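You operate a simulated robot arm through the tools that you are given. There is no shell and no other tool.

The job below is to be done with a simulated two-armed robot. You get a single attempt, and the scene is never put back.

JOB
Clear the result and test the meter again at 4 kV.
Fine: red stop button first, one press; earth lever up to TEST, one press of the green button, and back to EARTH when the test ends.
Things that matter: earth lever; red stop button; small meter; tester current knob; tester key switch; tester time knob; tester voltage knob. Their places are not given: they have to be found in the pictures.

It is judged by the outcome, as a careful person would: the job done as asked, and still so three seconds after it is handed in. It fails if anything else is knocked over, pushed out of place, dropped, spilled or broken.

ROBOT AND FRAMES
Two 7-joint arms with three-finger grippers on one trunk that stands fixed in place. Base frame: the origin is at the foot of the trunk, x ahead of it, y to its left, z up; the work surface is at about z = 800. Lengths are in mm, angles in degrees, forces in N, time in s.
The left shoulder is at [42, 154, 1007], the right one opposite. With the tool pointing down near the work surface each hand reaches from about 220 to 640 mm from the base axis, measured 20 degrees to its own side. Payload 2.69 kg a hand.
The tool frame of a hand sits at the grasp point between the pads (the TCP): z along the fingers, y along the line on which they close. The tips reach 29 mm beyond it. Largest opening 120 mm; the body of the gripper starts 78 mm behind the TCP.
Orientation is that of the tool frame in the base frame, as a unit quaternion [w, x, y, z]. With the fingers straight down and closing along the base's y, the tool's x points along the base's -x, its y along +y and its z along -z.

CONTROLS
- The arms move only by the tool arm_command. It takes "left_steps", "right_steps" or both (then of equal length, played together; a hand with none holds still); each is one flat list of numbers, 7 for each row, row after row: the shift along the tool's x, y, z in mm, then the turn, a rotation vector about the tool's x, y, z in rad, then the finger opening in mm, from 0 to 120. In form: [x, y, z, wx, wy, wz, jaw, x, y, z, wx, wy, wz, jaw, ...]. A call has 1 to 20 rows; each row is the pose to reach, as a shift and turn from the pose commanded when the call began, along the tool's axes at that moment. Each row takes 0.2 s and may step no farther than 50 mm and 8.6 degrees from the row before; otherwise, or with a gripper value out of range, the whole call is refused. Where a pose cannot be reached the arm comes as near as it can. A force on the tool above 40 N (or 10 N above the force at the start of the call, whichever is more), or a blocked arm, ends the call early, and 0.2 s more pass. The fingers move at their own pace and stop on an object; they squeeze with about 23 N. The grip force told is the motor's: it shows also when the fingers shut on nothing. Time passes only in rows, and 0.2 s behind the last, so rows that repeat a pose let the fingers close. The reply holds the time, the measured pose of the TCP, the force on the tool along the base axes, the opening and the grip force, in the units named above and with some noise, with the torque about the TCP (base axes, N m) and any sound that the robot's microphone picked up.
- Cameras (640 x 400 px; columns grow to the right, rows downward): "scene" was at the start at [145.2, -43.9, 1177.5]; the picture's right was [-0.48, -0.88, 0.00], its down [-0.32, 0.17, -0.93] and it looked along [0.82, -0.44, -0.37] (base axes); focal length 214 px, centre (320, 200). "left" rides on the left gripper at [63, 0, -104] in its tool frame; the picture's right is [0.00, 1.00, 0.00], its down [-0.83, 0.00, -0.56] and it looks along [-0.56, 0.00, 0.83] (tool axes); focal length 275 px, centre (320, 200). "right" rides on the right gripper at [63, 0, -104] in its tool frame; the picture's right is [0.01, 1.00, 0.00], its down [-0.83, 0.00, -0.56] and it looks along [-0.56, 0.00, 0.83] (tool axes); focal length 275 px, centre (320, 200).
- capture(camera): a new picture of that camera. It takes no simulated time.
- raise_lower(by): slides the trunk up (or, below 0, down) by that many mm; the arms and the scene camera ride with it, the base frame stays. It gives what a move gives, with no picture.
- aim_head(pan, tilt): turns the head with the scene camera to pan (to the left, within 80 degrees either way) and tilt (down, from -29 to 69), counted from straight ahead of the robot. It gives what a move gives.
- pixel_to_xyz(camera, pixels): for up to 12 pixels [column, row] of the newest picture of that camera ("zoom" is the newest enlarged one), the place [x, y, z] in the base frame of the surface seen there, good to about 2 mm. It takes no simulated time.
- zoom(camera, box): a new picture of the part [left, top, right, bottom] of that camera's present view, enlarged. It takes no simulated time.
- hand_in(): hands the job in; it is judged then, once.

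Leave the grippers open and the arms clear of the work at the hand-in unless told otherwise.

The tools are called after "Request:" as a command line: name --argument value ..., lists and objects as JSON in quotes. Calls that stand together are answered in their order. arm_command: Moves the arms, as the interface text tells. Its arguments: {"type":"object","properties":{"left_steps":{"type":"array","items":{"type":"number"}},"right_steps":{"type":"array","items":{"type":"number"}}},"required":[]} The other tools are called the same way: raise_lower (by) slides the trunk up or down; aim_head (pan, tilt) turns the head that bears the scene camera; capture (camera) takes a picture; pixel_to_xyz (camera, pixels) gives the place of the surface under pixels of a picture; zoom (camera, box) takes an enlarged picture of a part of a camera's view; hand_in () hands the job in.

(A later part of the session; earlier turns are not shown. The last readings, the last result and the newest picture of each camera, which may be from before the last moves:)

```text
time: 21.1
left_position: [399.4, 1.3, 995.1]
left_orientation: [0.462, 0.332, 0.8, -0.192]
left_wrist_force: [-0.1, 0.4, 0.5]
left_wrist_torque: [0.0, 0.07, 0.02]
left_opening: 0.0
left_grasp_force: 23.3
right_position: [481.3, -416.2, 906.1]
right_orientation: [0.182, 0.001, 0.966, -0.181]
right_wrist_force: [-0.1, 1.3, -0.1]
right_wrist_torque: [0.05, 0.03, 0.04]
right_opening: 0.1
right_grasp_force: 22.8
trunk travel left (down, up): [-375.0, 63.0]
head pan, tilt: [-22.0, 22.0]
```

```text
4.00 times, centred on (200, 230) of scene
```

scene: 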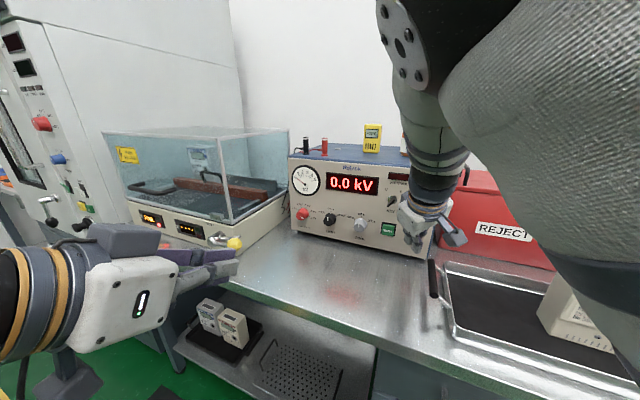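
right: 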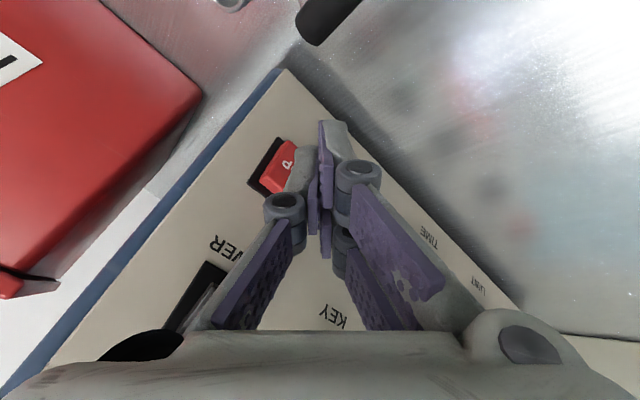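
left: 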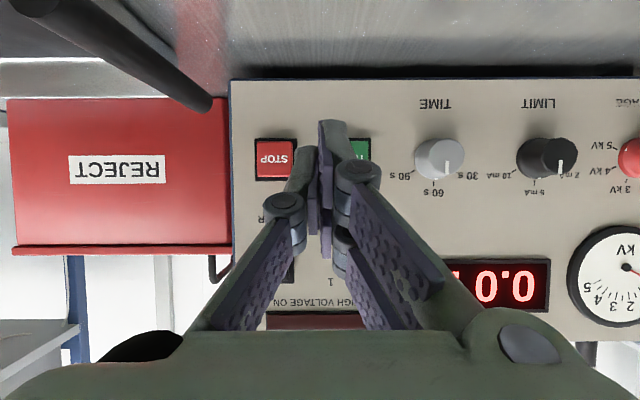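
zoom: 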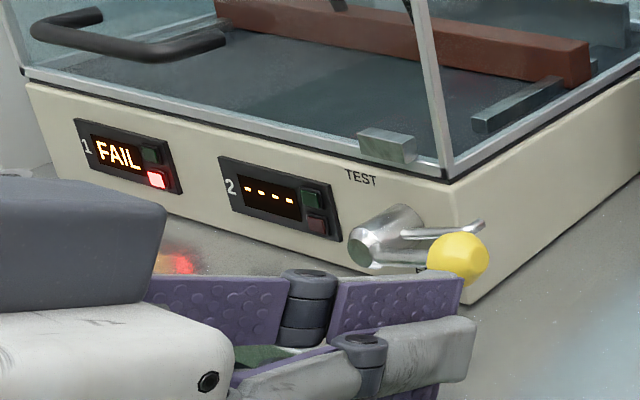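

Hardly any force yet; the fingertips are rounded. I'll continue 2 mm at a time.

Request:
arm_command --right_steps '[-1.2, -1.2, 1, 0, 0, 0, 0, -2.4, -2.5, 2, 0, 0, 0, 0, -3.7, -3.7, 3, 0, 0, 0, 0]'

Request:
zoom --camera "scene" --box '[120, 180, 280, 280]'

Request:
capture --camera "right"

```text
time: 21.9
left_position: [398.0, 4.1, 997.2]
left_orientation: [0.463, 0.33, 0.8, -0.191]
left_wrist_force: [0.4, -0.7, 1.1]
left_wrist_torque: [-0.03, -0.03, 0.0]
left_opening: 0.2
left_grasp_force: 22.8
right_position: [487.0, -419.4, 906.0]
right_orientation: [0.181, 0.0, 0.967, -0.181]
right_wrist_force: [-5.1, 8.1, 0.6]
right_wrist_torque: [0.09, 0.06, 0.14]
right_opening: 6.1
right_grasp_force: 29.3
trunk travel left (down, up): [-375.0, 63.0]
head pan, tilt: [-22.0, 22.0]
heard: click
```

```text
4.00 times, centred on (200, 230) of scene
```

zoom: 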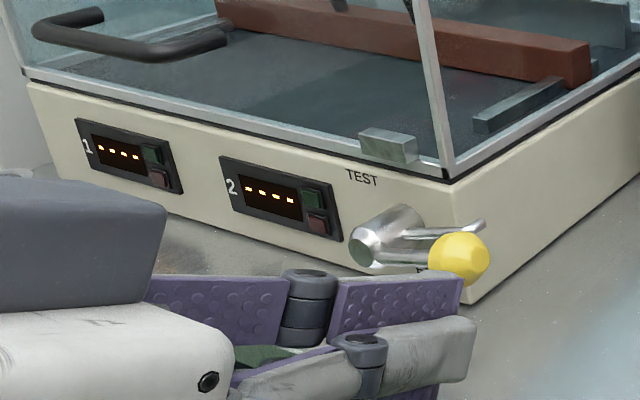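

```text
taken
```

right: 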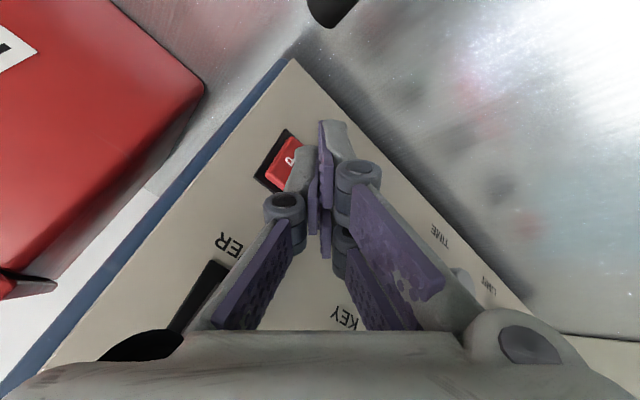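

The click was heard and slot 1 has changed from FAIL to "----", so STOP has been pressed once. I'll retract, then move the right hand in front of TEST at 40 mm standoff without touching it.

Request:
arm_command --right_steps '[8, 8, -6.5, 0, 0, 0, 0, 16.4, 16.6, -13.5, 0, 0, 0, 0, 24.4, 24.6, -20, 0, 0, 0, 0, 9.6, 39.3, -20, 0, 0, 0, 0, -5.2, 54, -20, 0, 0, 0, 0, -20, 68.6, -20, 0, 0, 0, 0]'

Request:
capture --camera "right"

Request:
capture --camera "scene"

```text
time: 23.2
left_position: [399.1, 2.2, 996.2]
left_orientation: [0.462, 0.331, 0.8, -0.191]
left_wrist_force: [0.5, -0.7, -0.4]
left_wrist_torque: [-0.01, -0.02, 0.0]
left_opening: 0.0
left_grasp_force: 22.5
right_position: [503.0, -348.8, 905.3]
right_orientation: [0.182, 0.001, 0.966, -0.182]
right_wrist_force: [0.5, -0.3, 0.2]
right_wrist_torque: [0.01, 0.03, -0.03]
right_opening: 0.1
right_grasp_force: 28.4
trunk travel left (down, up): [-375.0, 63.0]
head pan, tilt: [-22.0, 22.0]
```

```text
taken
```

right: 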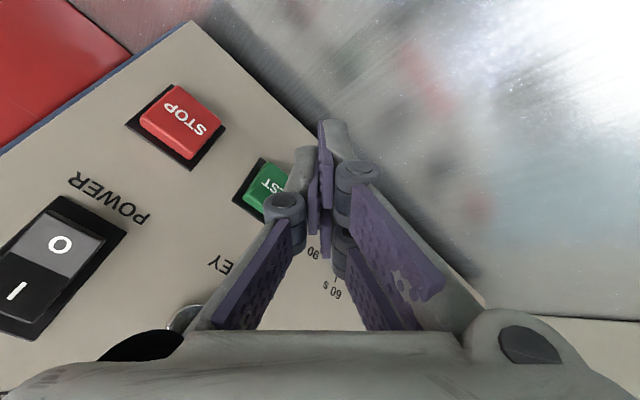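

```text
taken
```

scene: 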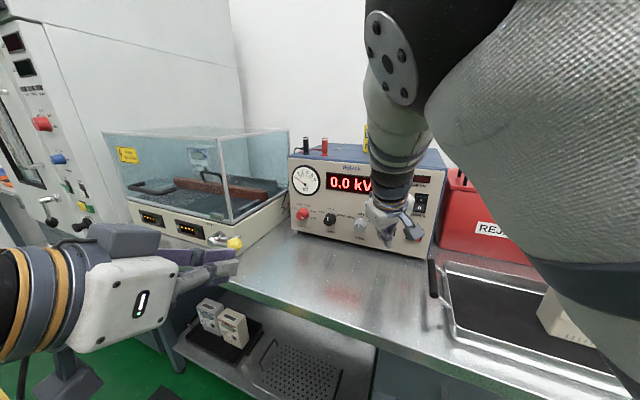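

The right hand waits in front of TEST. Next is the voltage knob with the left hand: twist 22.5° clockwise about the knob axis, open the fingers to 64 and approach, stopping short of the knob.

Request:
arm_command --left_steps '[-6.6, 7.9, 31, -0.065, 0, 0.113, 0, -13.2, 15.9, 62, -0.131, 0, 0.227, 0, -19.8, 23.8, 93, -0.196, 0, 0.34, 0, -26.4, 31.8, 124, -0.196, 0, 0.34, 20, -33, 39.7, 155, -0.196, 0, 0.34, 40, -39.6, 47.6, 186, -0.196, 0, 0.34, 64, -46.2, 55.6, 217, -0.196, 0, 0.34, 64, -52.8, 63.5, 248.5, -0.196, 0, 0.34, 64]'

Request:
capture --camera "left"

Request:
capture --camera "scene"

```text
time: 25.1
left_position: [611.7, -124.8, 919.3]
left_orientation: [0.518, 0.415, 0.747, -0.032]
left_wrist_force: [0.3, -0.3, -0.4]
left_wrist_torque: [-0.01, 0.02, -0.02]
left_opening: 63.6
left_grasp_force: 0.1
right_position: [501.1, -350.3, 905.7]
right_orientation: [0.182, 0.0, 0.966, -0.181]
right_wrist_force: [0.4, -0.1, 0.9]
right_wrist_torque: [0.01, -0.01, 0.0]
right_opening: 0.0
right_grasp_force: 29.0
trunk travel left (down, up): [-375.0, 63.0]
head pan, tilt: [-22.0, 22.0]
```

```text
taken
```

left: 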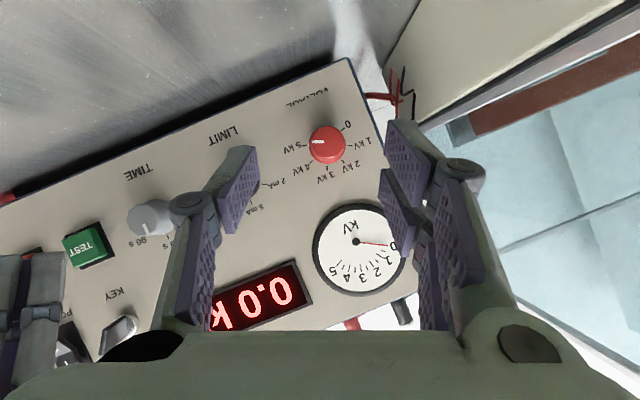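

```text
taken
```

scene: 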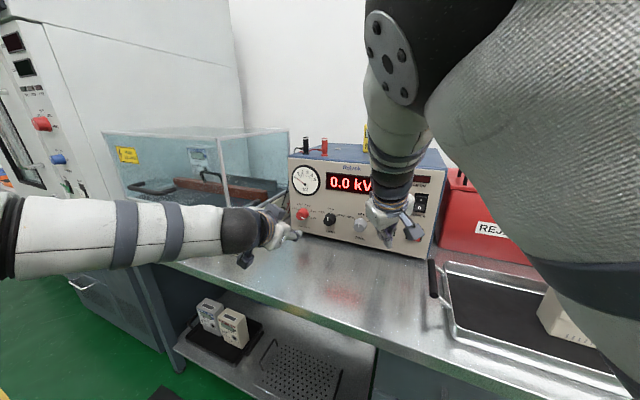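

The whole dial is visible now: 0 to 5 kV, with the knob at 5 kV. I'll zoom and measure the knob from here.

Request:
zoom --camera "left" --box '[260, 80, 400, 190]'

Request:
pixel_to_xyz --camera "left" --pixels '[[326, 144], [318, 142], [334, 148], [322, 152], [330, 136], [311, 144], [343, 146], [326, 161], [300, 180], [370, 110]]'

```text
3.64 times, centred on (330, 135) of left
```

zoom: 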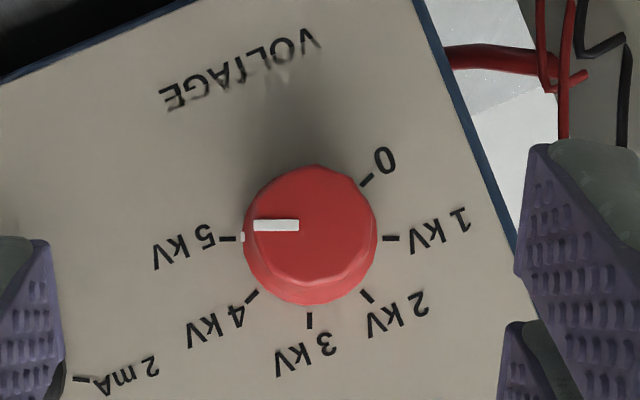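

```text
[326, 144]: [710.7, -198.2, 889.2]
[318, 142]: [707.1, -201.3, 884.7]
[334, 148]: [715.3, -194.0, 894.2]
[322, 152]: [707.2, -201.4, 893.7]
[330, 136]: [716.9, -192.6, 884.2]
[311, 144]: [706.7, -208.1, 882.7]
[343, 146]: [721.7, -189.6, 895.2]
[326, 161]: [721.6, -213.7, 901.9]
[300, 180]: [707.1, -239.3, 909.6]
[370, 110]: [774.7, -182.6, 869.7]
```

The marks are 45° apart, and the knob front centre is about (713,-196.5,888). I'll move to a standoff in line with the knob axis first.

Request:
arm_command --left_steps '[-1.5, 2.7, 20, 0, 0, 0, 64, -3, 5.5, 40, 0, 0, 0, 64, -4.5, 8.2, 60, 0, 0, 0, 64]'

Request:
capture --camera "left"

```text
time: 25.9
left_position: [663.1, -152.0, 896.6]
left_orientation: [0.518, 0.416, 0.747, -0.032]
left_wrist_force: [0.3, 0.7, -0.7]
left_wrist_torque: [-0.02, 0.02, 0.01]
left_opening: 63.9
left_grasp_force: 0.0
right_position: [502.2, -350.6, 904.9]
right_orientation: [0.182, 0.0, 0.966, -0.182]
right_wrist_force: [-0.3, -0.1, -0.9]
right_wrist_torque: [-0.01, 0.0, -0.03]
right_opening: 0.1
right_grasp_force: 28.4
trunk travel left (down, up): [-375.0, 63.0]
head pan, tilt: [-22.0, 22.0]
```

```text
taken
```

left: 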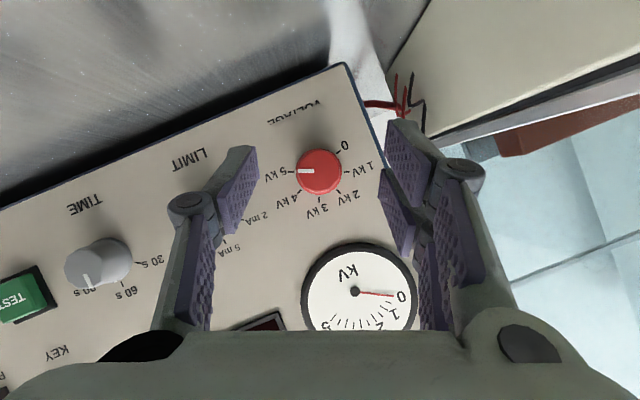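

The knob is centred between the fingers at column 320. I'll advance 60 mm along the knob axis.

Request:
arm_command --left_steps '[-7.5, 0, 13, 0, 0, 0, 64, -15, 0, 26, 0, 0, 0, 64, -22.5, 0, 39, 0, 0, 0, 64, -27, 0, 46.8, 0, 0, 0, 64, -29, 0, 50.2, 0, 0, 0, 64]'

Request:
capture --camera "left"

Request:
zoom --camera "scene" --box '[230, 160, 380, 260]'

```text
time: 27.1
left_position: [684.3, -172.3, 896.8]
left_orientation: [0.518, 0.415, 0.747, -0.032]
left_wrist_force: [0.1, -0.7, 0.3]
left_wrist_torque: [-0.01, 0.0, -0.01]
left_opening: 63.8
left_grasp_force: 0.0
left hand out of reach, approached as far as the arm can: row 3, 4, 5
right_position: [502.1, -349.7, 905.6]
right_orientation: [0.182, 0.001, 0.966, -0.183]
right_wrist_force: [0.4, 0.4, 0.3]
right_wrist_torque: [0.01, 0.02, 0.02]
right_opening: 0.0
right_grasp_force: 28.2
trunk travel left (down, up): [-375.0, 63.0]
head pan, tilt: [-22.0, 22.0]
```

```text
taken
```

left: 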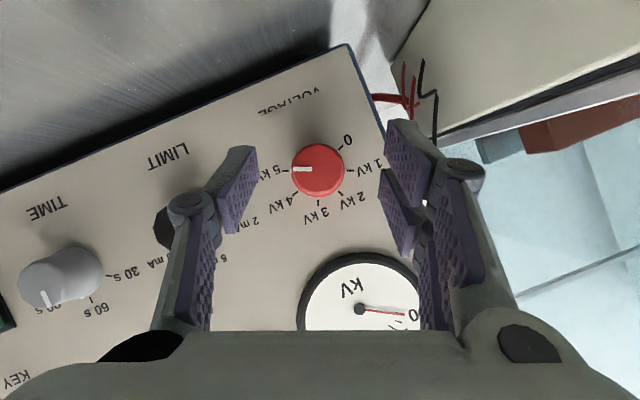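

```text
4.00 times, centred on (305, 210) of scene
```

zoom: 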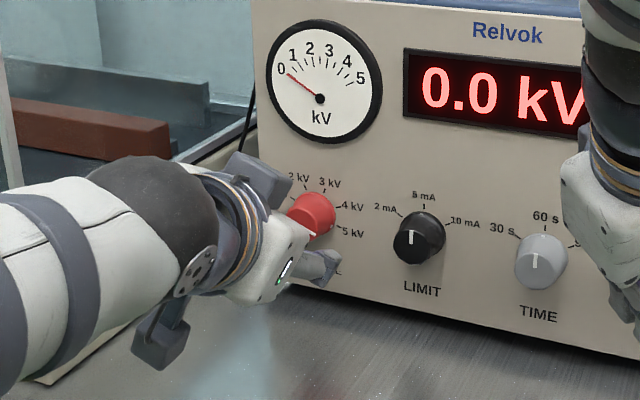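

The left arm is fully stretched about 30 mm short of the knob. The right arm is closer to it (shoulder at y=-154), so it will turn the knob, and the left will work the lever. I'll retract the left hand along the path it came in on, closing its fingers.

Request:
arm_command --left_steps '[9, -4, -44, 0, 0, 0, 20, 18.5, -7.8, -87, 0, 0, 0, 10, 24.8, -12.2, -129, 0, 0, 0, 0, 31, -16.6, -172, 0, 0, 0, 0, 37.4, -21, -214, 0, 0, 0, 0, 43.7, -25.5, -257, 0, 0, 0, 0, 50, -30, -299, 0, 0, 0, 0, 56.4, -34.4, -342, 0, 0, 0, 0]'

```text
time: 28.9
left_position: [401.2, 2.3, 996.3]
left_orientation: [0.518, 0.415, 0.748, -0.03]
left_wrist_force: [-0.6, 0.4, -0.7]
left_wrist_torque: [-0.01, -0.01, 0.03]
left_opening: 0.0
left_grasp_force: 23.0
left hand out of reach, approached as far as the arm can: row 1
right_position: [501.6, -349.5, 907.4]
right_orientation: [0.183, 0.001, 0.966, -0.182]
right_wrist_force: [-1.1, 0.0, -0.5]
right_wrist_torque: [0.01, -0.01, -0.02]
right_opening: 0.1
right_grasp_force: 28.4
trunk travel left (down, up): [-375.0, 63.0]
head pan, tilt: [-22.0, 22.0]
```

The left is back. I'll move the left hand further left out of the way while the right hand backs off and rises from TEST.

Request:
arm_command --left_steps '[23.5, 26, -19, 0, 0, 0, 0, 47, 52, -38, 0, 0, 0, 0, 70, 78, -57, 0, 0, 0, 0]' --right_steps '[12, 12, -10, 0, 0, 0, 0, 20, 20, -30, 0, 0, 0, 0, 25, 25, -58, 0, 0, 0, 0]'

```text
time: 29.6
left_position: [412.6, 120.5, 1003.6]
left_orientation: [0.517, 0.416, 0.747, -0.033]
left_wrist_force: [0.0, 0.3, 0.1]
left_wrist_torque: [-0.01, 0.03, -0.01]
left_opening: 0.0
left_grasp_force: 23.1
left hand out of reach, approached as far as the arm can: row 2, 3
right_position: [489.6, -329.0, 914.7]
right_orientation: [0.182, -0.001, 0.966, -0.182]
right_wrist_force: [0.7, 1.9, -0.4]
right_wrist_torque: [0.0, 0.0, 0.02]
right_opening: 0.0
right_grasp_force: 28.7
right hand out of reach, approached as far as the arm can: row 2, 3
trunk travel left (down, up): [-375.0, 63.0]
head pan, tilt: [-22.0, 22.0]
```

The present twist limits how far the right wrist can back away. I'll turn the right hand toward a straight-ahead yaw while rising.

Request:
arm_command --right_steps '[0, 4, -15, -0.119, -0.05, 0.032, 0, 0, 10, -35, -0.237, -0.1, 0.063, 0, 0, 19, -60, -0.356, -0.149, 0.095, 0]'

```text
time: 30.4
left_position: [413.2, 119.4, 1004.3]
left_orientation: [0.517, 0.415, 0.748, -0.031]
left_wrist_force: [0.3, -0.2, -0.4]
left_wrist_torque: [0.04, 0.01, 0.04]
left_opening: 0.0
left_grasp_force: 23.2
right_position: [490.7, -310.8, 951.4]
right_orientation: [0.259, -0.001, 0.966, 0.003]
right_wrist_force: [0.0, 1.1, -0.2]
right_wrist_torque: [-0.04, 0.0, 0.0]
right_opening: 0.0
right_grasp_force: 28.6
right hand out of reach, approached as far as the arm can: row 1, 2, 3
trunk travel left (down, up): [-375.0, 63.0]
head pan, tilt: [-22.0, 22.0]
```

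The limit looks like wrist bend while the arm is folded; farther out it should be easier. I'll move the right hand outward to (590,-215,950), about 80 mm clear of the panel, at its present tilt.

Request:
arm_command --right_steps '[-21, 24, 12, 0, 0, 0, 0, -43, 48, 25, 0, 0, 0, 0, -64, 72, 37, 0, 0, 0, 0, -86, 96, 50, 0, 0, 0, 0]'

Request:
capture --camera "scene"

```text
time: 31.4
left_position: [413.7, 118.4, 1002.8]
left_orientation: [0.517, 0.415, 0.748, -0.032]
left_wrist_force: [-0.2, 0.2, -0.2]
left_wrist_torque: [0.01, 0.01, 0.0]
left_opening: 0.0
left_grasp_force: 23.2
right_position: [590.5, -213.7, 951.2]
right_orientation: [0.259, 0.0, 0.966, 0.001]
right_wrist_force: [0.3, 0.3, -0.3]
right_wrist_torque: [-0.04, 0.01, 0.0]
right_opening: 0.0
right_grasp_force: 28.5
trunk travel left (down, up): [-375.0, 63.0]
head pan, tilt: [-22.0, 22.0]
```

```text
taken
```

scene: 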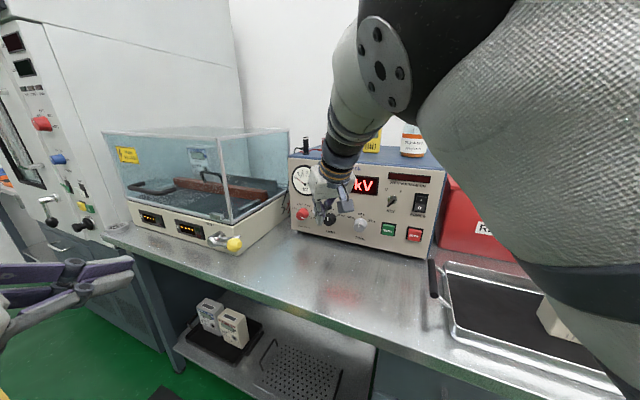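

Good. Now I'll pitch the hand up to about 25° below horizontal, still pointing straight ahead, while shifting left and down a bit.

Request:
arm_command --right_steps '[1.4, 9, 6, 0, -0.122, 0, 0, 2.7, 18, 13, 0, -0.244, 0, 0, 4, 26, 19, 0, -0.366, 0, 0, 5.4, 35, 25, 0, -0.488, 0, 0, 6.8, 44, 32, 0, -0.61, 0, 0]'

```text
time: 32.6
left_position: [413.9, 118.7, 1003.3]
left_orientation: [0.518, 0.415, 0.748, -0.032]
left_wrist_force: [-0.9, -0.3, 0.3]
left_wrist_torque: [-0.02, -0.06, 0.01]
left_opening: 0.0
left_grasp_force: 22.7
right_position: [605.4, -186.1, 930.0]
right_orientation: [0.534, -0.002, 0.846, 0.004]
right_wrist_force: [1.1, 0.4, 0.3]
right_wrist_torque: [0.0, -0.02, 0.03]
right_opening: 0.1
right_grasp_force: 28.8
right hand out of reach, approached as far as the arm can: row 5
trunk travel left (down, up): [-375.0, 63.0]
head pan, tilt: [-22.0, 22.0]
```

Good. Now I'll roll and yaw the hand toward the knob-gripping orientation while moving to the pre-grasp point, half of it first.

Request:
arm_command --right_steps '[1.1, 3.1, 6.4, 0.01, -0.04, 0.13, 0, 2.3, 6.2, 12.9, 0.019, -0.079, 0.261, 0, 3.4, 9.3, 19.3, 0.029, -0.119, 0.391, 0, 4.6, 12.4, 25.7, 0.038, -0.159, 0.522, 0, 5.7, 15.5, 32.1, 0.048, -0.198, 0.652, 0]'

```text
time: 33.9
left_position: [414.0, 119.7, 1004.8]
left_orientation: [0.516, 0.417, 0.747, -0.033]
left_wrist_force: [-0.2, 0.3, 0.2]
left_wrist_torque: [-0.01, 0.01, 0.01]
left_opening: 0.0
left_grasp_force: 22.8
right_position: [658.6, -241.6, 961.5]
right_orientation: [0.567, 0.276, 0.758, 0.166]
right_wrist_force: [-0.7, 0.3, -0.4]
right_wrist_torque: [0.04, -0.03, 0.02]
right_opening: 0.1
right_grasp_force: 28.4
right hand out of reach, approached as far as the arm can: row 1, 2, 3, 4, 5
trunk travel left (down, up): [-375.0, 63.0]
head pan, tilt: [-22.0, 22.0]
```

The hand drifted up and right and is now about 30 mm from the panel, so rolling clockwise isn't feasible for this wrist. I'll reverse that rotation and go back to the previous pose.

Request:
arm_command --right_steps '[14, 3, -9, -0.01, 0.04, -0.13, 0, 27, 6, -18, -0.019, 0.079, -0.261, 0, 41, 8, -27, -0.029, 0.119, -0.391, 0, 54, 11, -35, -0.038, 0.159, -0.522, 0, 68, 14, -44, -0.048, 0.198, -0.652, 0]'

Request:
capture --camera "scene"

Request:
pixel_to_xyz --camera "scene" --pixels '[[380, 70], [400, 20], [440, 40], [430, 110], [340, 110], [500, 60], [560, 200], [620, 300], [330, 170], [350, 140]]'

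```text
time: 35.0
left_position: [414.6, 118.9, 1004.0]
left_orientation: [0.517, 0.416, 0.747, -0.032]
left_wrist_force: [0.3, 0.2, 0.0]
left_wrist_torque: [-0.03, -0.02, -0.01]
left_opening: 0.1
left_grasp_force: 23.1
right_position: [606.7, -184.3, 932.1]
right_orientation: [0.52, -0.013, 0.854, 0.018]
right_wrist_force: [0.0, 0.4, -0.2]
right_wrist_torque: [0.0, 0.01, -0.03]
right_opening: 0.0
right_grasp_force: 29.2
trunk travel left (down, up): [-375.0, 63.0]
head pan, tilt: [-22.0, 22.0]
```

```text
taken
```

scene: 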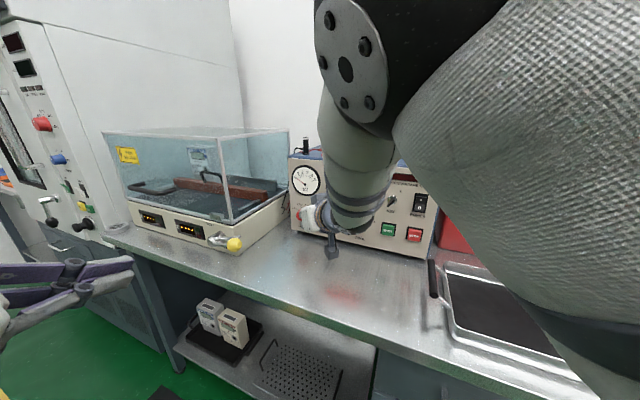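

```text
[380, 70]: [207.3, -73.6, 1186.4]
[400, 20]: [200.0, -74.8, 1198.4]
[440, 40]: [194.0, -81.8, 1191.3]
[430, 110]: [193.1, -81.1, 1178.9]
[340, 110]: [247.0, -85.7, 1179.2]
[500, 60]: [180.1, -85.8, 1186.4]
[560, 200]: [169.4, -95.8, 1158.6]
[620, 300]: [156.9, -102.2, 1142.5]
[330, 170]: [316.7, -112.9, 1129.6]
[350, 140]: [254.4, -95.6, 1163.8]
```

Back at the safe pose. The elbow sits high and inboard, near (220,-115,1190). I'll test rolling the hand the other way, counter-clockwise, a bit at a time.

Request:
arm_command --right_steps '[0, 0, 0, 0, 0, -0.14, 0, 0, 0, 0, 0, 0, -0.28, 0, 0, 0, 0, 0, 0, -0.42, 0]'

```text
time: 35.9
left_position: [413.5, 119.0, 1003.4]
left_orientation: [0.517, 0.415, 0.748, -0.031]
left_wrist_force: [0.4, -1.4, -1.3]
left_wrist_torque: [-0.02, 0.04, 0.03]
left_opening: 0.0
left_grasp_force: 22.7
right_position: [606.7, -185.8, 931.3]
right_orientation: [0.512, -0.191, 0.833, -0.091]
right_wrist_force: [0.4, -0.5, -0.2]
right_wrist_torque: [0.0, 0.0, 0.0]
right_opening: 0.0
right_grasp_force: 28.4
trunk travel left (down, up): [-375.0, 63.0]
head pan, tilt: [-22.0, 22.0]
```

The counter-clockwise roll is free, so I'll continue.

Request:
arm_command --right_steps '[0, 0, 0, 0, 0, -0.14, 0, 0, 0, 0, 0, 0, -0.28, 0, 0, 0, 0, 0, 0, -0.42, 0, 0, 0, 0, 0, 0, -0.56, 0, 0, 0, 0, 0, 0, -0.7, 0]'

```text
time: 37.0
left_position: [411.6, 119.3, 1004.3]
left_orientation: [0.517, 0.416, 0.748, -0.032]
left_wrist_force: [0.2, 0.2, -0.5]
left_wrist_torque: [-0.05, -0.04, -0.03]
left_opening: 0.0
left_grasp_force: 23.1
right_position: [639.5, -204.2, 962.1]
right_orientation: [0.444, -0.467, 0.721, -0.253]
right_wrist_force: [-0.3, 0.6, -1.0]
right_wrist_torque: [0.01, 0.01, 0.0]
right_opening: 0.0
right_grasp_force: 28.7
right hand out of reach, approached as far as the arm can: row 3, 4, 5
trunk travel left (down, up): [-375.0, 63.0]
head pan, tilt: [-22.0, 22.0]
```

Rolling this way also starts to drift up and outward near 60°. That suggests the arm wants the target higher relative to the shoulder, so lowering the trunk should help. First I'll un-roll and raise the right hand, well clear of the panel.

Request:
arm_command --right_steps '[-3, -4, -8, 0, 0, 0.13, 0, -6, -8, -17, 0, 0, 0.26, 0, -9, -13, -25, 0, 0, 0.39, 0, -12, -17, -33, 0, 0, 0.52, 0, -15, -21, -42, 0, 0, 0.66, 0, -18, -25, -50, 0, 0, 0.79, 0, -21, -29, -58, 0, 0, 0.92, 0, -24, -34, -67, 0, 0, 1.05, 0]'

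Request:
capture --camera "scene"

```text
time: 38.9
left_position: [414.2, 119.8, 1003.6]
left_orientation: [0.517, 0.416, 0.747, -0.032]
left_wrist_force: [-0.3, -0.1, -0.4]
left_wrist_torque: [-0.02, 0.03, -0.01]
left_opening: 0.0
left_grasp_force: 23.4
right_position: [628.7, -215.8, 1018.4]
right_orientation: [0.521, -0.041, 0.853, 0.0]
right_wrist_force: [-0.6, -0.3, -0.1]
right_wrist_torque: [0.0, 0.0, -0.01]
right_opening: 0.0
right_grasp_force: 28.3
right hand out of reach, approached as far as the arm can: row 4, 5, 6, 7, 8
trunk travel left (down, up): [-375.0, 63.0]
head pan, tilt: [-22.0, 22.0]
```

```text
taken
```

scene: 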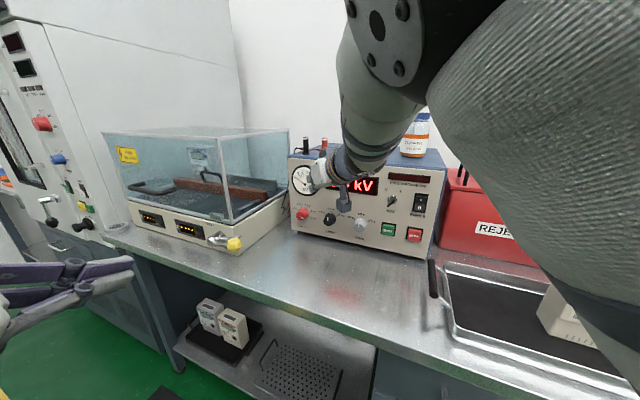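

The hand couldn't come back higher up, which fits a wrist-bend limit with the forearm sloping steeply down. Lowering the trunk flattens the forearm, so I'll lower it by 60 mm first; the hand stays clear of the knobs.

Request:
raise_lower --by -60

Request:
arm_command --right_steps '[10, 10, -14, 0, 0, 0, 0, 20, 20, -28, 0, 0, 0, 0]'

```text
time: 39.9
left_position: [424.6, 121.0, 893.8]
left_orientation: [0.471, 0.413, 0.778, -0.057]
left_wrist_force: [-0.3, 0.8, 0.5]
left_wrist_torque: [0.03, 0.0, 0.01]
left_opening: 0.2
left_grasp_force: 23.0
right_position: [643.0, -216.8, 880.5]
right_orientation: [0.467, -0.043, 0.883, 0.003]
right_wrist_force: [-0.7, -0.4, 0.2]
right_wrist_torque: [-0.01, 0.01, 0.02]
right_opening: 0.2
right_grasp_force: 28.4
trunk travel left (down, up): [-315.0, 123.0]
head pan, tilt: [-22.0, 22.0]
```

```text
time: 40.5
left_position: [425.8, 121.6, 893.9]
left_orientation: [0.471, 0.411, 0.778, -0.058]
left_wrist_force: [0.3, -1.0, -0.2]
left_wrist_torque: [0.01, 0.01, 0.01]
left_opening: 0.0
left_grasp_force: 23.1
right_position: [633.7, -213.3, 864.5]
right_orientation: [0.467, -0.041, 0.883, 0.002]
right_wrist_force: [-0.4, -0.5, -0.7]
right_wrist_torque: [0.02, 0.03, 0.02]
right_opening: 0.0
right_grasp_force: 28.9
right hand out of reach, approached as far as the arm can: row 1, 2
trunk travel left (down, up): [-315.0, 123.0]
head pan, tilt: [-22.0, 22.0]
```

The trunk also leans forward a little as it lowers, so the hands dropped more than 60 mm. I'll raise the right hand and back it off to see what's reachable now.

Request:
arm_command --right_steps '[-11, 7, -19, 0, 0, 0, 0, -22, 13, -38, 0, 0, 0, 0, -34, 20, -58, 0, 0, 0, 0]'

Request:
capture --camera "scene"

```text
time: 41.2
left_position: [425.2, 120.7, 894.1]
left_orientation: [0.47, 0.413, 0.778, -0.058]
left_wrist_force: [-1.0, -0.1, 0.4]
left_wrist_torque: [0.04, 0.01, 0.01]
left_opening: 0.0
left_grasp_force: 23.5
right_position: [650.4, -217.9, 897.3]
right_orientation: [0.467, -0.042, 0.883, 0.003]
right_wrist_force: [0.0, -0.1, -0.1]
right_wrist_torque: [-0.01, 0.01, -0.02]
right_opening: 0.0
right_grasp_force: 29.2
right hand out of reach, approached as far as the arm can: row 1, 2, 3
trunk travel left (down, up): [-315.0, 123.0]
head pan, tilt: [-22.0, 22.0]
```

```text
taken
```

scene: 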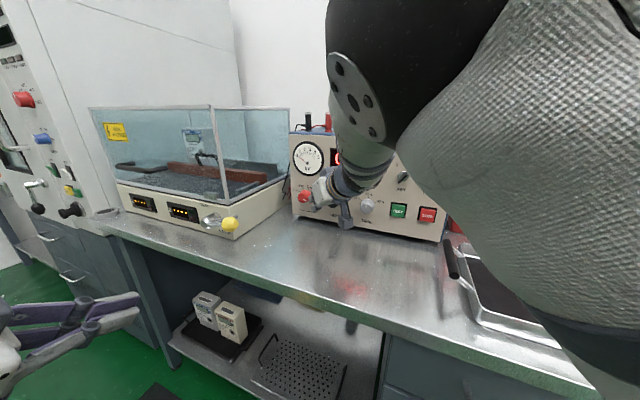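

Lowering made it worse; the hand can't retract. So the opposite is needed: I'll raise the trunk.

Request:
raise_lower --by 60

Request:
arm_command --right_steps '[15, 0, 0, 0, 0, 0, 0, 30, 0, 0, 0, 0, 0, 0, 45, 0, 0, 0, 0, 0, 0]'

```text
time: 42.2
left_position: [426.1, 120.3, 952.7]
left_orientation: [0.47, 0.413, 0.778, -0.058]
left_wrist_force: [-0.2, 0.1, -0.6]
left_wrist_torque: [0.0, -0.01, 0.0]
left_opening: 0.2
left_grasp_force: 23.1
right_position: [649.5, -217.5, 955.3]
right_orientation: [0.465, -0.042, 0.884, 0.002]
right_wrist_force: [0.4, -0.1, -0.4]
right_wrist_torque: [-0.03, -0.01, 0.01]
right_opening: 0.0
right_grasp_force: 28.5
trunk travel left (down, up): [-375.0, 63.0]
head pan, tilt: [-22.0, 22.0]
```

```text
time: 43.0
left_position: [425.4, 121.8, 953.6]
left_orientation: [0.47, 0.412, 0.778, -0.058]
left_wrist_force: [-0.2, -0.4, -0.6]
left_wrist_torque: [-0.02, 0.02, 0.02]
left_opening: 0.0
left_grasp_force: 22.7
right_position: [622.5, -221.9, 919.0]
right_orientation: [0.467, -0.043, 0.883, 0.003]
right_wrist_force: [0.4, -0.4, -0.6]
right_wrist_torque: [-0.04, 0.04, -0.06]
right_opening: 0.0
right_grasp_force: 28.3
trunk travel left (down, up): [-375.0, 63.0]
head pan, tilt: [-22.0, 22.0]
```

Raising gave a pure 59 mm rise, so the forward lean of about 6° happened during the lowering. I'll look at the scene now.

Request:
capture --camera "scene"

Request:
pixel_to_xyz --camera "scene" --pixels '[[304, 213], [387, 229], [413, 234], [233, 243], [380, 40], [440, 30], [560, 200]]'

```text
taken
```

scene: 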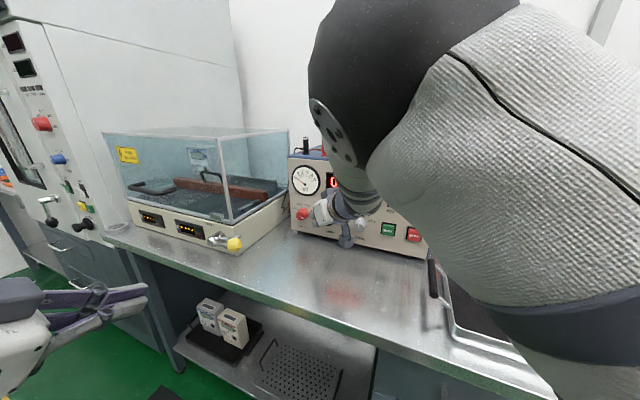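

```text
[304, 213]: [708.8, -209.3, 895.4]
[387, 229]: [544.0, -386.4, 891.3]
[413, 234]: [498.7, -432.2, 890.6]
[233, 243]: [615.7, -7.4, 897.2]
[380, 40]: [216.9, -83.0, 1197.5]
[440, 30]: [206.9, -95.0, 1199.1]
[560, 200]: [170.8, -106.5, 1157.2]
```

The camera view is unchanged, so the trunk itself isn't leaning; only the arms shifted. I'll try another grip geometry for the right hand: fingers coming in over the knob from its right side, pointing slightly left, with the pads above and below. First, half of that rotation in the free area left of the tester.

Request:
arm_command --right_steps '[-4, 10, 4, -0.03, -0.012, 0.132, 0, -8, 20, 8, -0.061, -0.024, 0.264, 0, -13, 30, 12, -0.091, -0.036, 0.396, 0, -17, 35, 16, -0.121, -0.048, 0.528, 0, -21, 40, 20, -0.152, -0.06, 0.66, 0]'

```text
time: 44.2
left_position: [425.8, 121.2, 953.3]
left_orientation: [0.47, 0.413, 0.778, -0.058]
left_wrist_force: [-0.7, 0.5, -0.3]
left_wrist_torque: [0.01, 0.06, 0.0]
left_opening: 0.0
left_grasp_force: 23.0
right_position: [649.0, -180.1, 924.4]
right_orientation: [0.462, 0.212, 0.832, 0.222]
right_wrist_force: [-1.0, 0.7, -0.4]
right_wrist_torque: [0.02, -0.01, 0.01]
right_opening: 0.0
right_grasp_force: 29.0
trunk travel left (down, up): [-375.0, 63.0]
head pan, tilt: [-22.0, 22.0]
```

No limit this time. I'll complete the second half of the rotation.

Request:
arm_command --right_steps '[0, 5, 5, -0.03, -0.012, 0.132, 0, -1, 11, 9, -0.061, -0.024, 0.264, 0, -2, 16, 14, -0.091, -0.036, 0.396, 0, -2, 21, 18, -0.121, -0.048, 0.528, 0, -3, 27, 23, -0.152, -0.06, 0.66, 0]'

Request:
capture --camera "right"

Request:
capture --camera "scene"

```text
time: 45.5
left_position: [425.7, 122.2, 954.0]
left_orientation: [0.471, 0.412, 0.778, -0.057]
left_wrist_force: [0.1, -0.3, -0.7]
left_wrist_torque: [0.0, 0.0, -0.02]
left_opening: 0.0
left_grasp_force: 22.8
right_position: [674.1, -153.8, 930.2]
right_orientation: [0.404, 0.441, 0.686, 0.415]
right_wrist_force: [0.4, 0.6, -0.3]
right_wrist_torque: [-0.03, 0.01, -0.01]
right_opening: 0.1
right_grasp_force: 28.5
trunk travel left (down, up): [-375.0, 63.0]
head pan, tilt: [-22.0, 22.0]
```

```text
taken
```

right: 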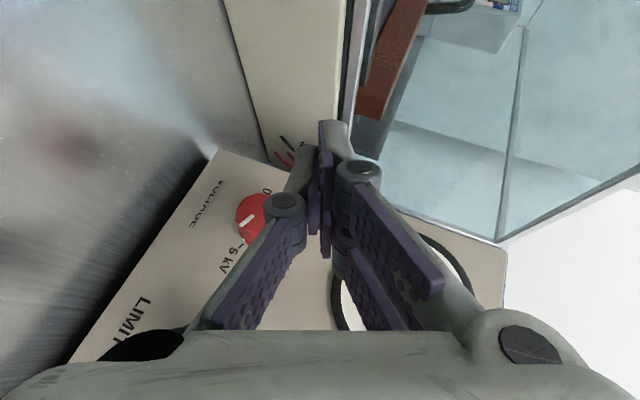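

```text
taken
```

scene: 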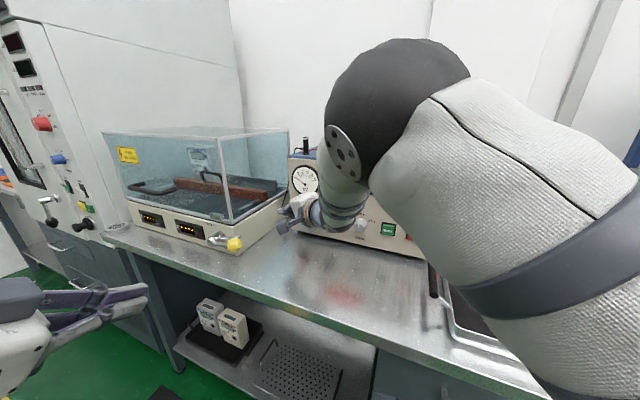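

The orientation was reached with no limit warnings. Now I'll tilt 20° more toward the knob axis, drop to knob height at the pre-grasp point, and open the fingers to 64.

Request:
arm_command --right_steps '[2, -10, -1, 0, -0.116, 0, 30, 4, -20, -2, 0, -0.233, 0, 64, 6, -30, -3, 0, -0.349, 0, 64, 7.3, -39.7, -3.9, 0, -0.349, 0, 64]'

Request:
capture --camera "right"

```text
time: 46.2
left_position: [423.8, 121.3, 954.9]
left_orientation: [0.47, 0.413, 0.778, -0.057]
left_wrist_force: [0.0, -0.7, 0.4]
left_wrist_torque: [0.06, 0.03, 0.0]
left_opening: 0.0
left_grasp_force: 22.7
right_position: [697.2, -204.5, 948.8]
right_orientation: [0.475, 0.484, 0.644, 0.354]
right_wrist_force: [-7.0, 9.4, 2.3]
right_wrist_torque: [-0.3, -0.29, 0.22]
right_opening: 69.0
right_grasp_force: 2.7
right hand out of reach, approached as far as the arm can: row 1, 2, 3
trunk travel left (down, up): [-375.0, 63.0]
head pan, tilt: [-22.0, 22.0]
stopped in row 3 (right hand): the force on the tool passed its limit at 117 N (the readings are from after the stop); the commanded pose is now the measured one
```

```text
taken
```

right: 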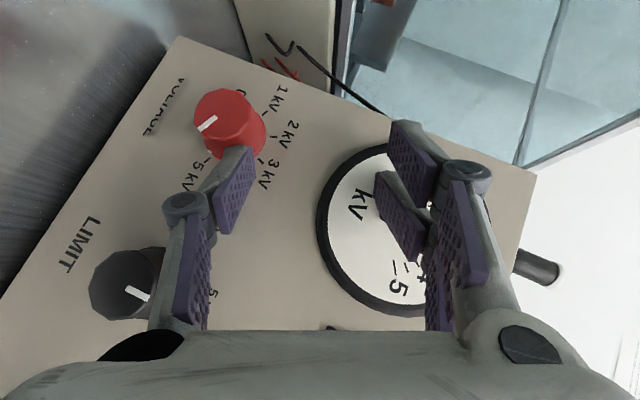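

The hand jumped and touched the gauge area. I'll back off immediately toward the last good pose.

Request:
arm_command --right_steps '[18, -3, -5, 0, 0.07, 0, 64, 36, -6, -11, 0, 0.14, 0, 64, 55, -10, -16, 0, 0.21, 0, 64]'

Request:
capture --camera "right"

Request:
capture --camera "scene"

Request:
pixel_to_xyz --camera "scene" --pixels '[[296, 228], [425, 250], [352, 240], [387, 229], [233, 243]]'

```text
time: 47.0
left_position: [425.4, 121.1, 951.9]
left_orientation: [0.471, 0.412, 0.778, -0.057]
left_wrist_force: [-1.1, -0.2, -0.1]
left_wrist_torque: [0.01, -0.02, -0.01]
left_opening: 0.1
left_grasp_force: 22.8
right_position: [674.4, -155.4, 927.3]
right_orientation: [0.406, 0.447, 0.689, 0.401]
right_wrist_force: [-0.2, 0.6, 0.0]
right_wrist_torque: [0.03, 0.0, -0.02]
right_opening: 64.1
right_grasp_force: 0.1
trunk travel left (down, up): [-375.0, 63.0]
head pan, tilt: [-22.0, 22.0]
```

```text
taken
```

right: 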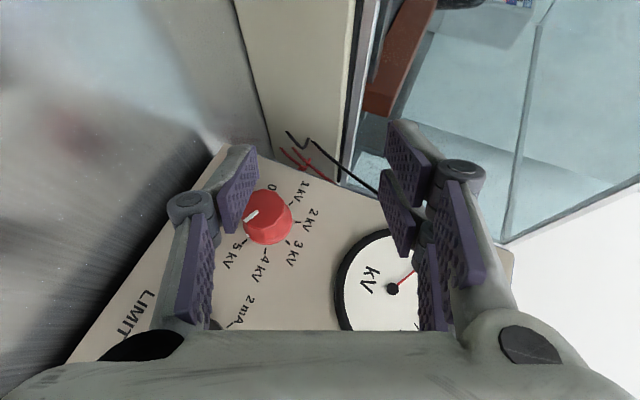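

```text
taken
```

scene: 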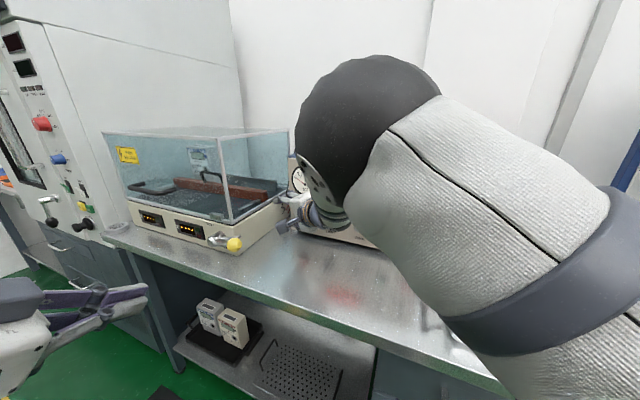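

```text
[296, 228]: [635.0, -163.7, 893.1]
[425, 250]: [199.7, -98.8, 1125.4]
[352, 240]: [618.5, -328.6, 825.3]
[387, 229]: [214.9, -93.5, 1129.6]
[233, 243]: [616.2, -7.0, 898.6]
```

The tester hasn't moved. I'll keep this tilt, about 60° off the knob axis with the pads above and below, and lower straight to knob height at standoff in small rows.

Request:
arm_command --right_steps '[0, -9, 1, 0, 0, 0, 64, 0, -18, 2, 0, 0, 0, 64]'

Request:
zoom --camera "right" --box '[180, 130, 400, 290]'

```text
time: 47.6
left_position: [425.2, 122.4, 953.8]
left_orientation: [0.47, 0.413, 0.778, -0.058]
left_wrist_force: [0.6, -0.4, -0.4]
left_wrist_torque: [-0.03, 0.01, -0.02]
left_opening: 0.0
left_grasp_force: 23.1
right_position: [671.8, -160.5, 910.8]
right_orientation: [0.406, 0.446, 0.689, 0.401]
right_wrist_force: [-0.6, 0.2, 0.9]
right_wrist_torque: [0.01, -0.02, 0.0]
right_opening: 64.1
right_grasp_force: 0.0
trunk travel left (down, up): [-375.0, 63.0]
head pan, tilt: [-22.0, 22.0]
```

```text
2.50 times, centred on (290, 210) of right
```

zoom: 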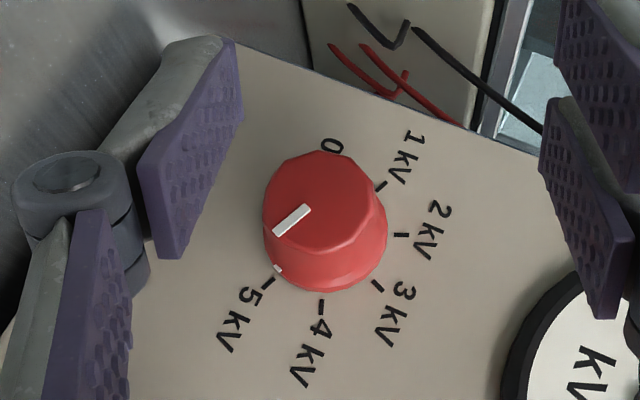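

The knob is still at 5 kV and no limits showed. I'll lower the remaining 18 mm.

Request:
arm_command --right_steps '[0, -10, 0.7, 0, 0, 0, 64, 0, -19, 1.4, 0, 0, 0, 64]'

Request:
capture --camera "right"

Request:
capture --camera "scene"

```text
time: 48.2
left_position: [426.4, 121.5, 954.5]
left_orientation: [0.47, 0.413, 0.778, -0.058]
left_wrist_force: [0.3, -0.5, 0.2]
left_wrist_torque: [0.0, 0.0, -0.01]
left_opening: 0.2
left_grasp_force: 23.2
right_position: [666.9, -166.3, 893.9]
right_orientation: [0.406, 0.446, 0.689, 0.401]
right_wrist_force: [-0.7, -0.7, 0.2]
right_wrist_torque: [0.03, -0.02, 0.01]
right_opening: 64.0
right_grasp_force: 0.0
trunk travel left (down, up): [-375.0, 63.0]
head pan, tilt: [-22.0, 22.0]
```

```text
taken
```

right: 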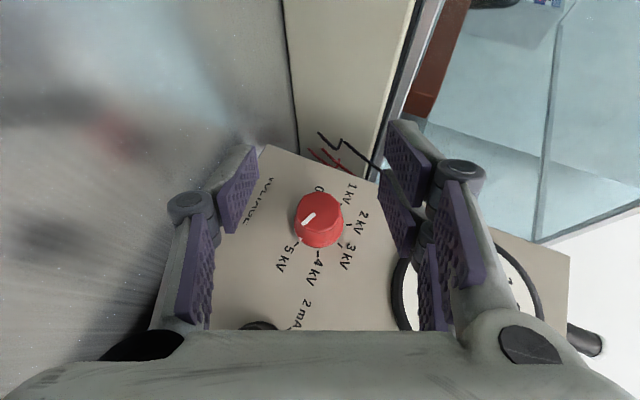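

```text
taken
```

scene: 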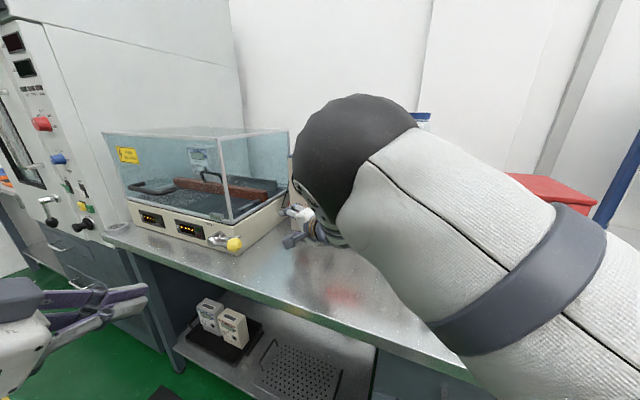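

The knob is centred between the pads at column 320. I'll approach along the panel normal, 40 mm first.

Request:
arm_command --right_steps '[-8.6, 0, 5.1, 0, 0, 0, 64, -17.2, 0, 10.2, 0, 0, 0, 64, -25.8, 0.2, 15.3, 0, 0, 0, 64, -34.4, 0.2, 20.4, 0, 0, 0, 64]'

Request:
capture --camera "right"

```text
time: 49.2
left_position: [426.5, 121.2, 952.9]
left_orientation: [0.47, 0.412, 0.778, -0.058]
left_wrist_force: [0.8, 0.7, 0.4]
left_wrist_torque: [0.0, -0.01, 0.0]
left_opening: 0.0
left_grasp_force: 23.1
right_position: [694.9, -193.9, 892.8]
right_orientation: [0.406, 0.447, 0.689, 0.401]
right_wrist_force: [-0.3, 0.4, 0.4]
right_wrist_torque: [0.0, 0.03, -0.02]
right_opening: 63.8
right_grasp_force: 0.1
trunk travel left (down, up): [-375.0, 63.0]
head pan, tilt: [-22.0, 22.0]
```

```text
taken
```

right: 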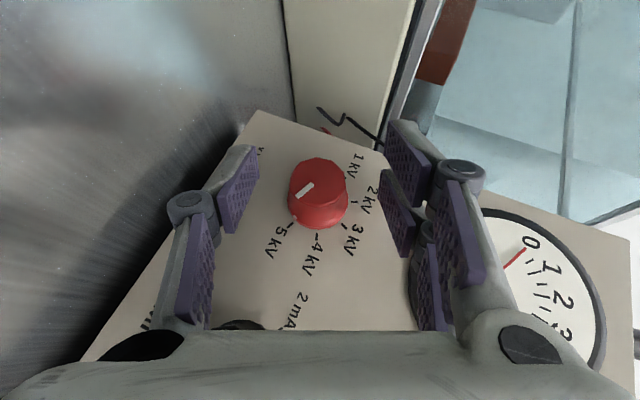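

Good. I'll go the last 13 mm in.

Request:
arm_command --right_steps '[-5.2, 0, 3.1, 0, 0, 0, 64, -9, 0, 5.4, 0, 0, 0, 64, -11.2, 0, 6.6, 0, 0, 0, 64]'

Request:
capture --camera "right"

```text
time: 50.0
left_position: [425.2, 122.8, 953.3]
left_orientation: [0.471, 0.412, 0.778, -0.058]
left_wrist_force: [-0.2, 0.4, 0.6]
left_wrist_torque: [0.02, 0.0, 0.0]
left_opening: 0.1
left_grasp_force: 23.2
right_position: [702.6, -200.1, 893.8]
right_orientation: [0.406, 0.445, 0.69, 0.401]
right_wrist_force: [-15.8, 13.9, 0.0]
right_wrist_torque: [-0.28, -0.52, 0.47]
right_opening: 66.3
right_grasp_force: 0.7
trunk travel left (down, up): [-375.0, 63.0]
head pan, tilt: [-22.0, 22.0]
```

```text
taken
```

right: 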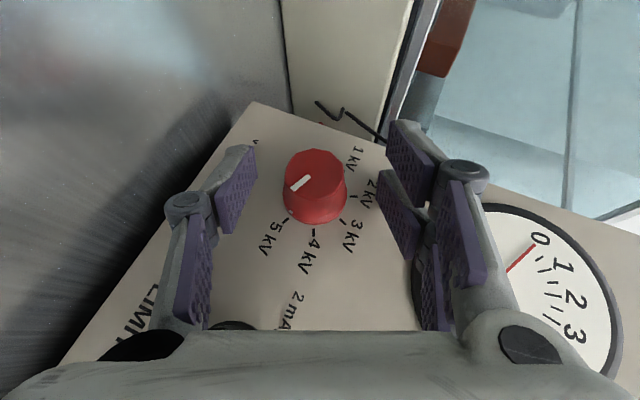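

The upper finger is pressing lightly on something, probably the gauge rim. I'll back off 5 mm, narrow the opening to 48, and go in again.

Request:
arm_command --right_steps '[5, 0, -3, 0, 0, 0, 64, 5, 0, -3, 0, 0, 0, 48, 5, 0, -3, 0, 0, 0, 48, 0, 0, 0, 0, 0, 0, 48, -2, 0, 1.2, 0, 0, 0, 48]'

Request:
capture --camera "right"

```text
time: 51.3
left_position: [423.7, 120.7, 954.7]
left_orientation: [0.471, 0.412, 0.778, -0.058]
left_wrist_force: [0.4, 0.5, -0.4]
left_wrist_torque: [-0.02, 0.01, -0.02]
left_opening: 0.0
left_grasp_force: 23.4
right_position: [703.2, -197.7, 894.9]
right_orientation: [0.404, 0.441, 0.691, 0.405]
right_wrist_force: [-13.4, 10.6, 4.8]
right_wrist_torque: [-0.3, -0.47, 0.32]
right_opening: 53.7
right_grasp_force: 2.8
trunk travel left (down, up): [-375.0, 63.0]
head pan, tilt: [-22.0, 22.0]
stopped in row 5 (right hand): the force on the tool passed its limit at 41 N (the readings are from after the stop); the commanded pose is now the measured one
```

```text
taken
```

right: 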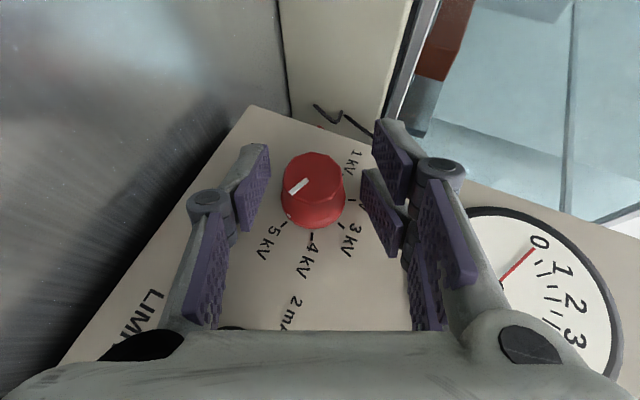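

The upper fingertip is still touching something. I'll measure where the gauge rim is relative to that finger.

Request:
pixel_to_xyz --camera "right" --pixels '[[478, 212], [500, 209], [540, 225], [545, 250], [610, 300], [350, 130], [352, 215], [385, 125], [365, 180], [312, 175], [330, 210], [300, 215]]'

Request:
zoom --camera "right" --box '[260, 90, 520, 260]'

```text
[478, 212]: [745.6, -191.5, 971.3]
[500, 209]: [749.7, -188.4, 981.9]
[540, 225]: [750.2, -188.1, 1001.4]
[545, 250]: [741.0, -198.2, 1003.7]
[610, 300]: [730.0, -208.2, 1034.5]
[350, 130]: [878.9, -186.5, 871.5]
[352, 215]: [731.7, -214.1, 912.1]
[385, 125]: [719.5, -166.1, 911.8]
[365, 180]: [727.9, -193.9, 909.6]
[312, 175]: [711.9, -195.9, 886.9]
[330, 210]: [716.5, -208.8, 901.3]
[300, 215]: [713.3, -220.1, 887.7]
```

```text
2.35 times, centred on (390, 175) of right
```

zoom: 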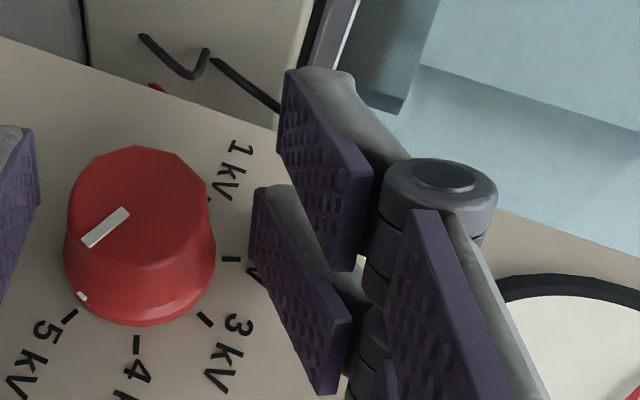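

I'll measure the upper finger's two prongs and the panel right next to them.

Request:
pixel_to_xyz --camera "zoom" --pixels '[[265, 200], [300, 280], [325, 375], [262, 260], [290, 90], [340, 200], [245, 260], [20, 140], [30, 200], [425, 230], [340, 390], [280, 200]]'

```text
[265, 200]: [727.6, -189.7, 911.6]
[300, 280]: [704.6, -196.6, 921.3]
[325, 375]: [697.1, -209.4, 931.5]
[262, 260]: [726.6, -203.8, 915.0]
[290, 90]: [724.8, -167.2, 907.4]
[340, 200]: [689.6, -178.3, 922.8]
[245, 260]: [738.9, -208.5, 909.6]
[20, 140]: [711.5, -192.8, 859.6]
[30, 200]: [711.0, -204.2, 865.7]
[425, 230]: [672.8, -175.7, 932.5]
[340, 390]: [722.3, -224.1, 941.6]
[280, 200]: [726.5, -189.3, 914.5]
```

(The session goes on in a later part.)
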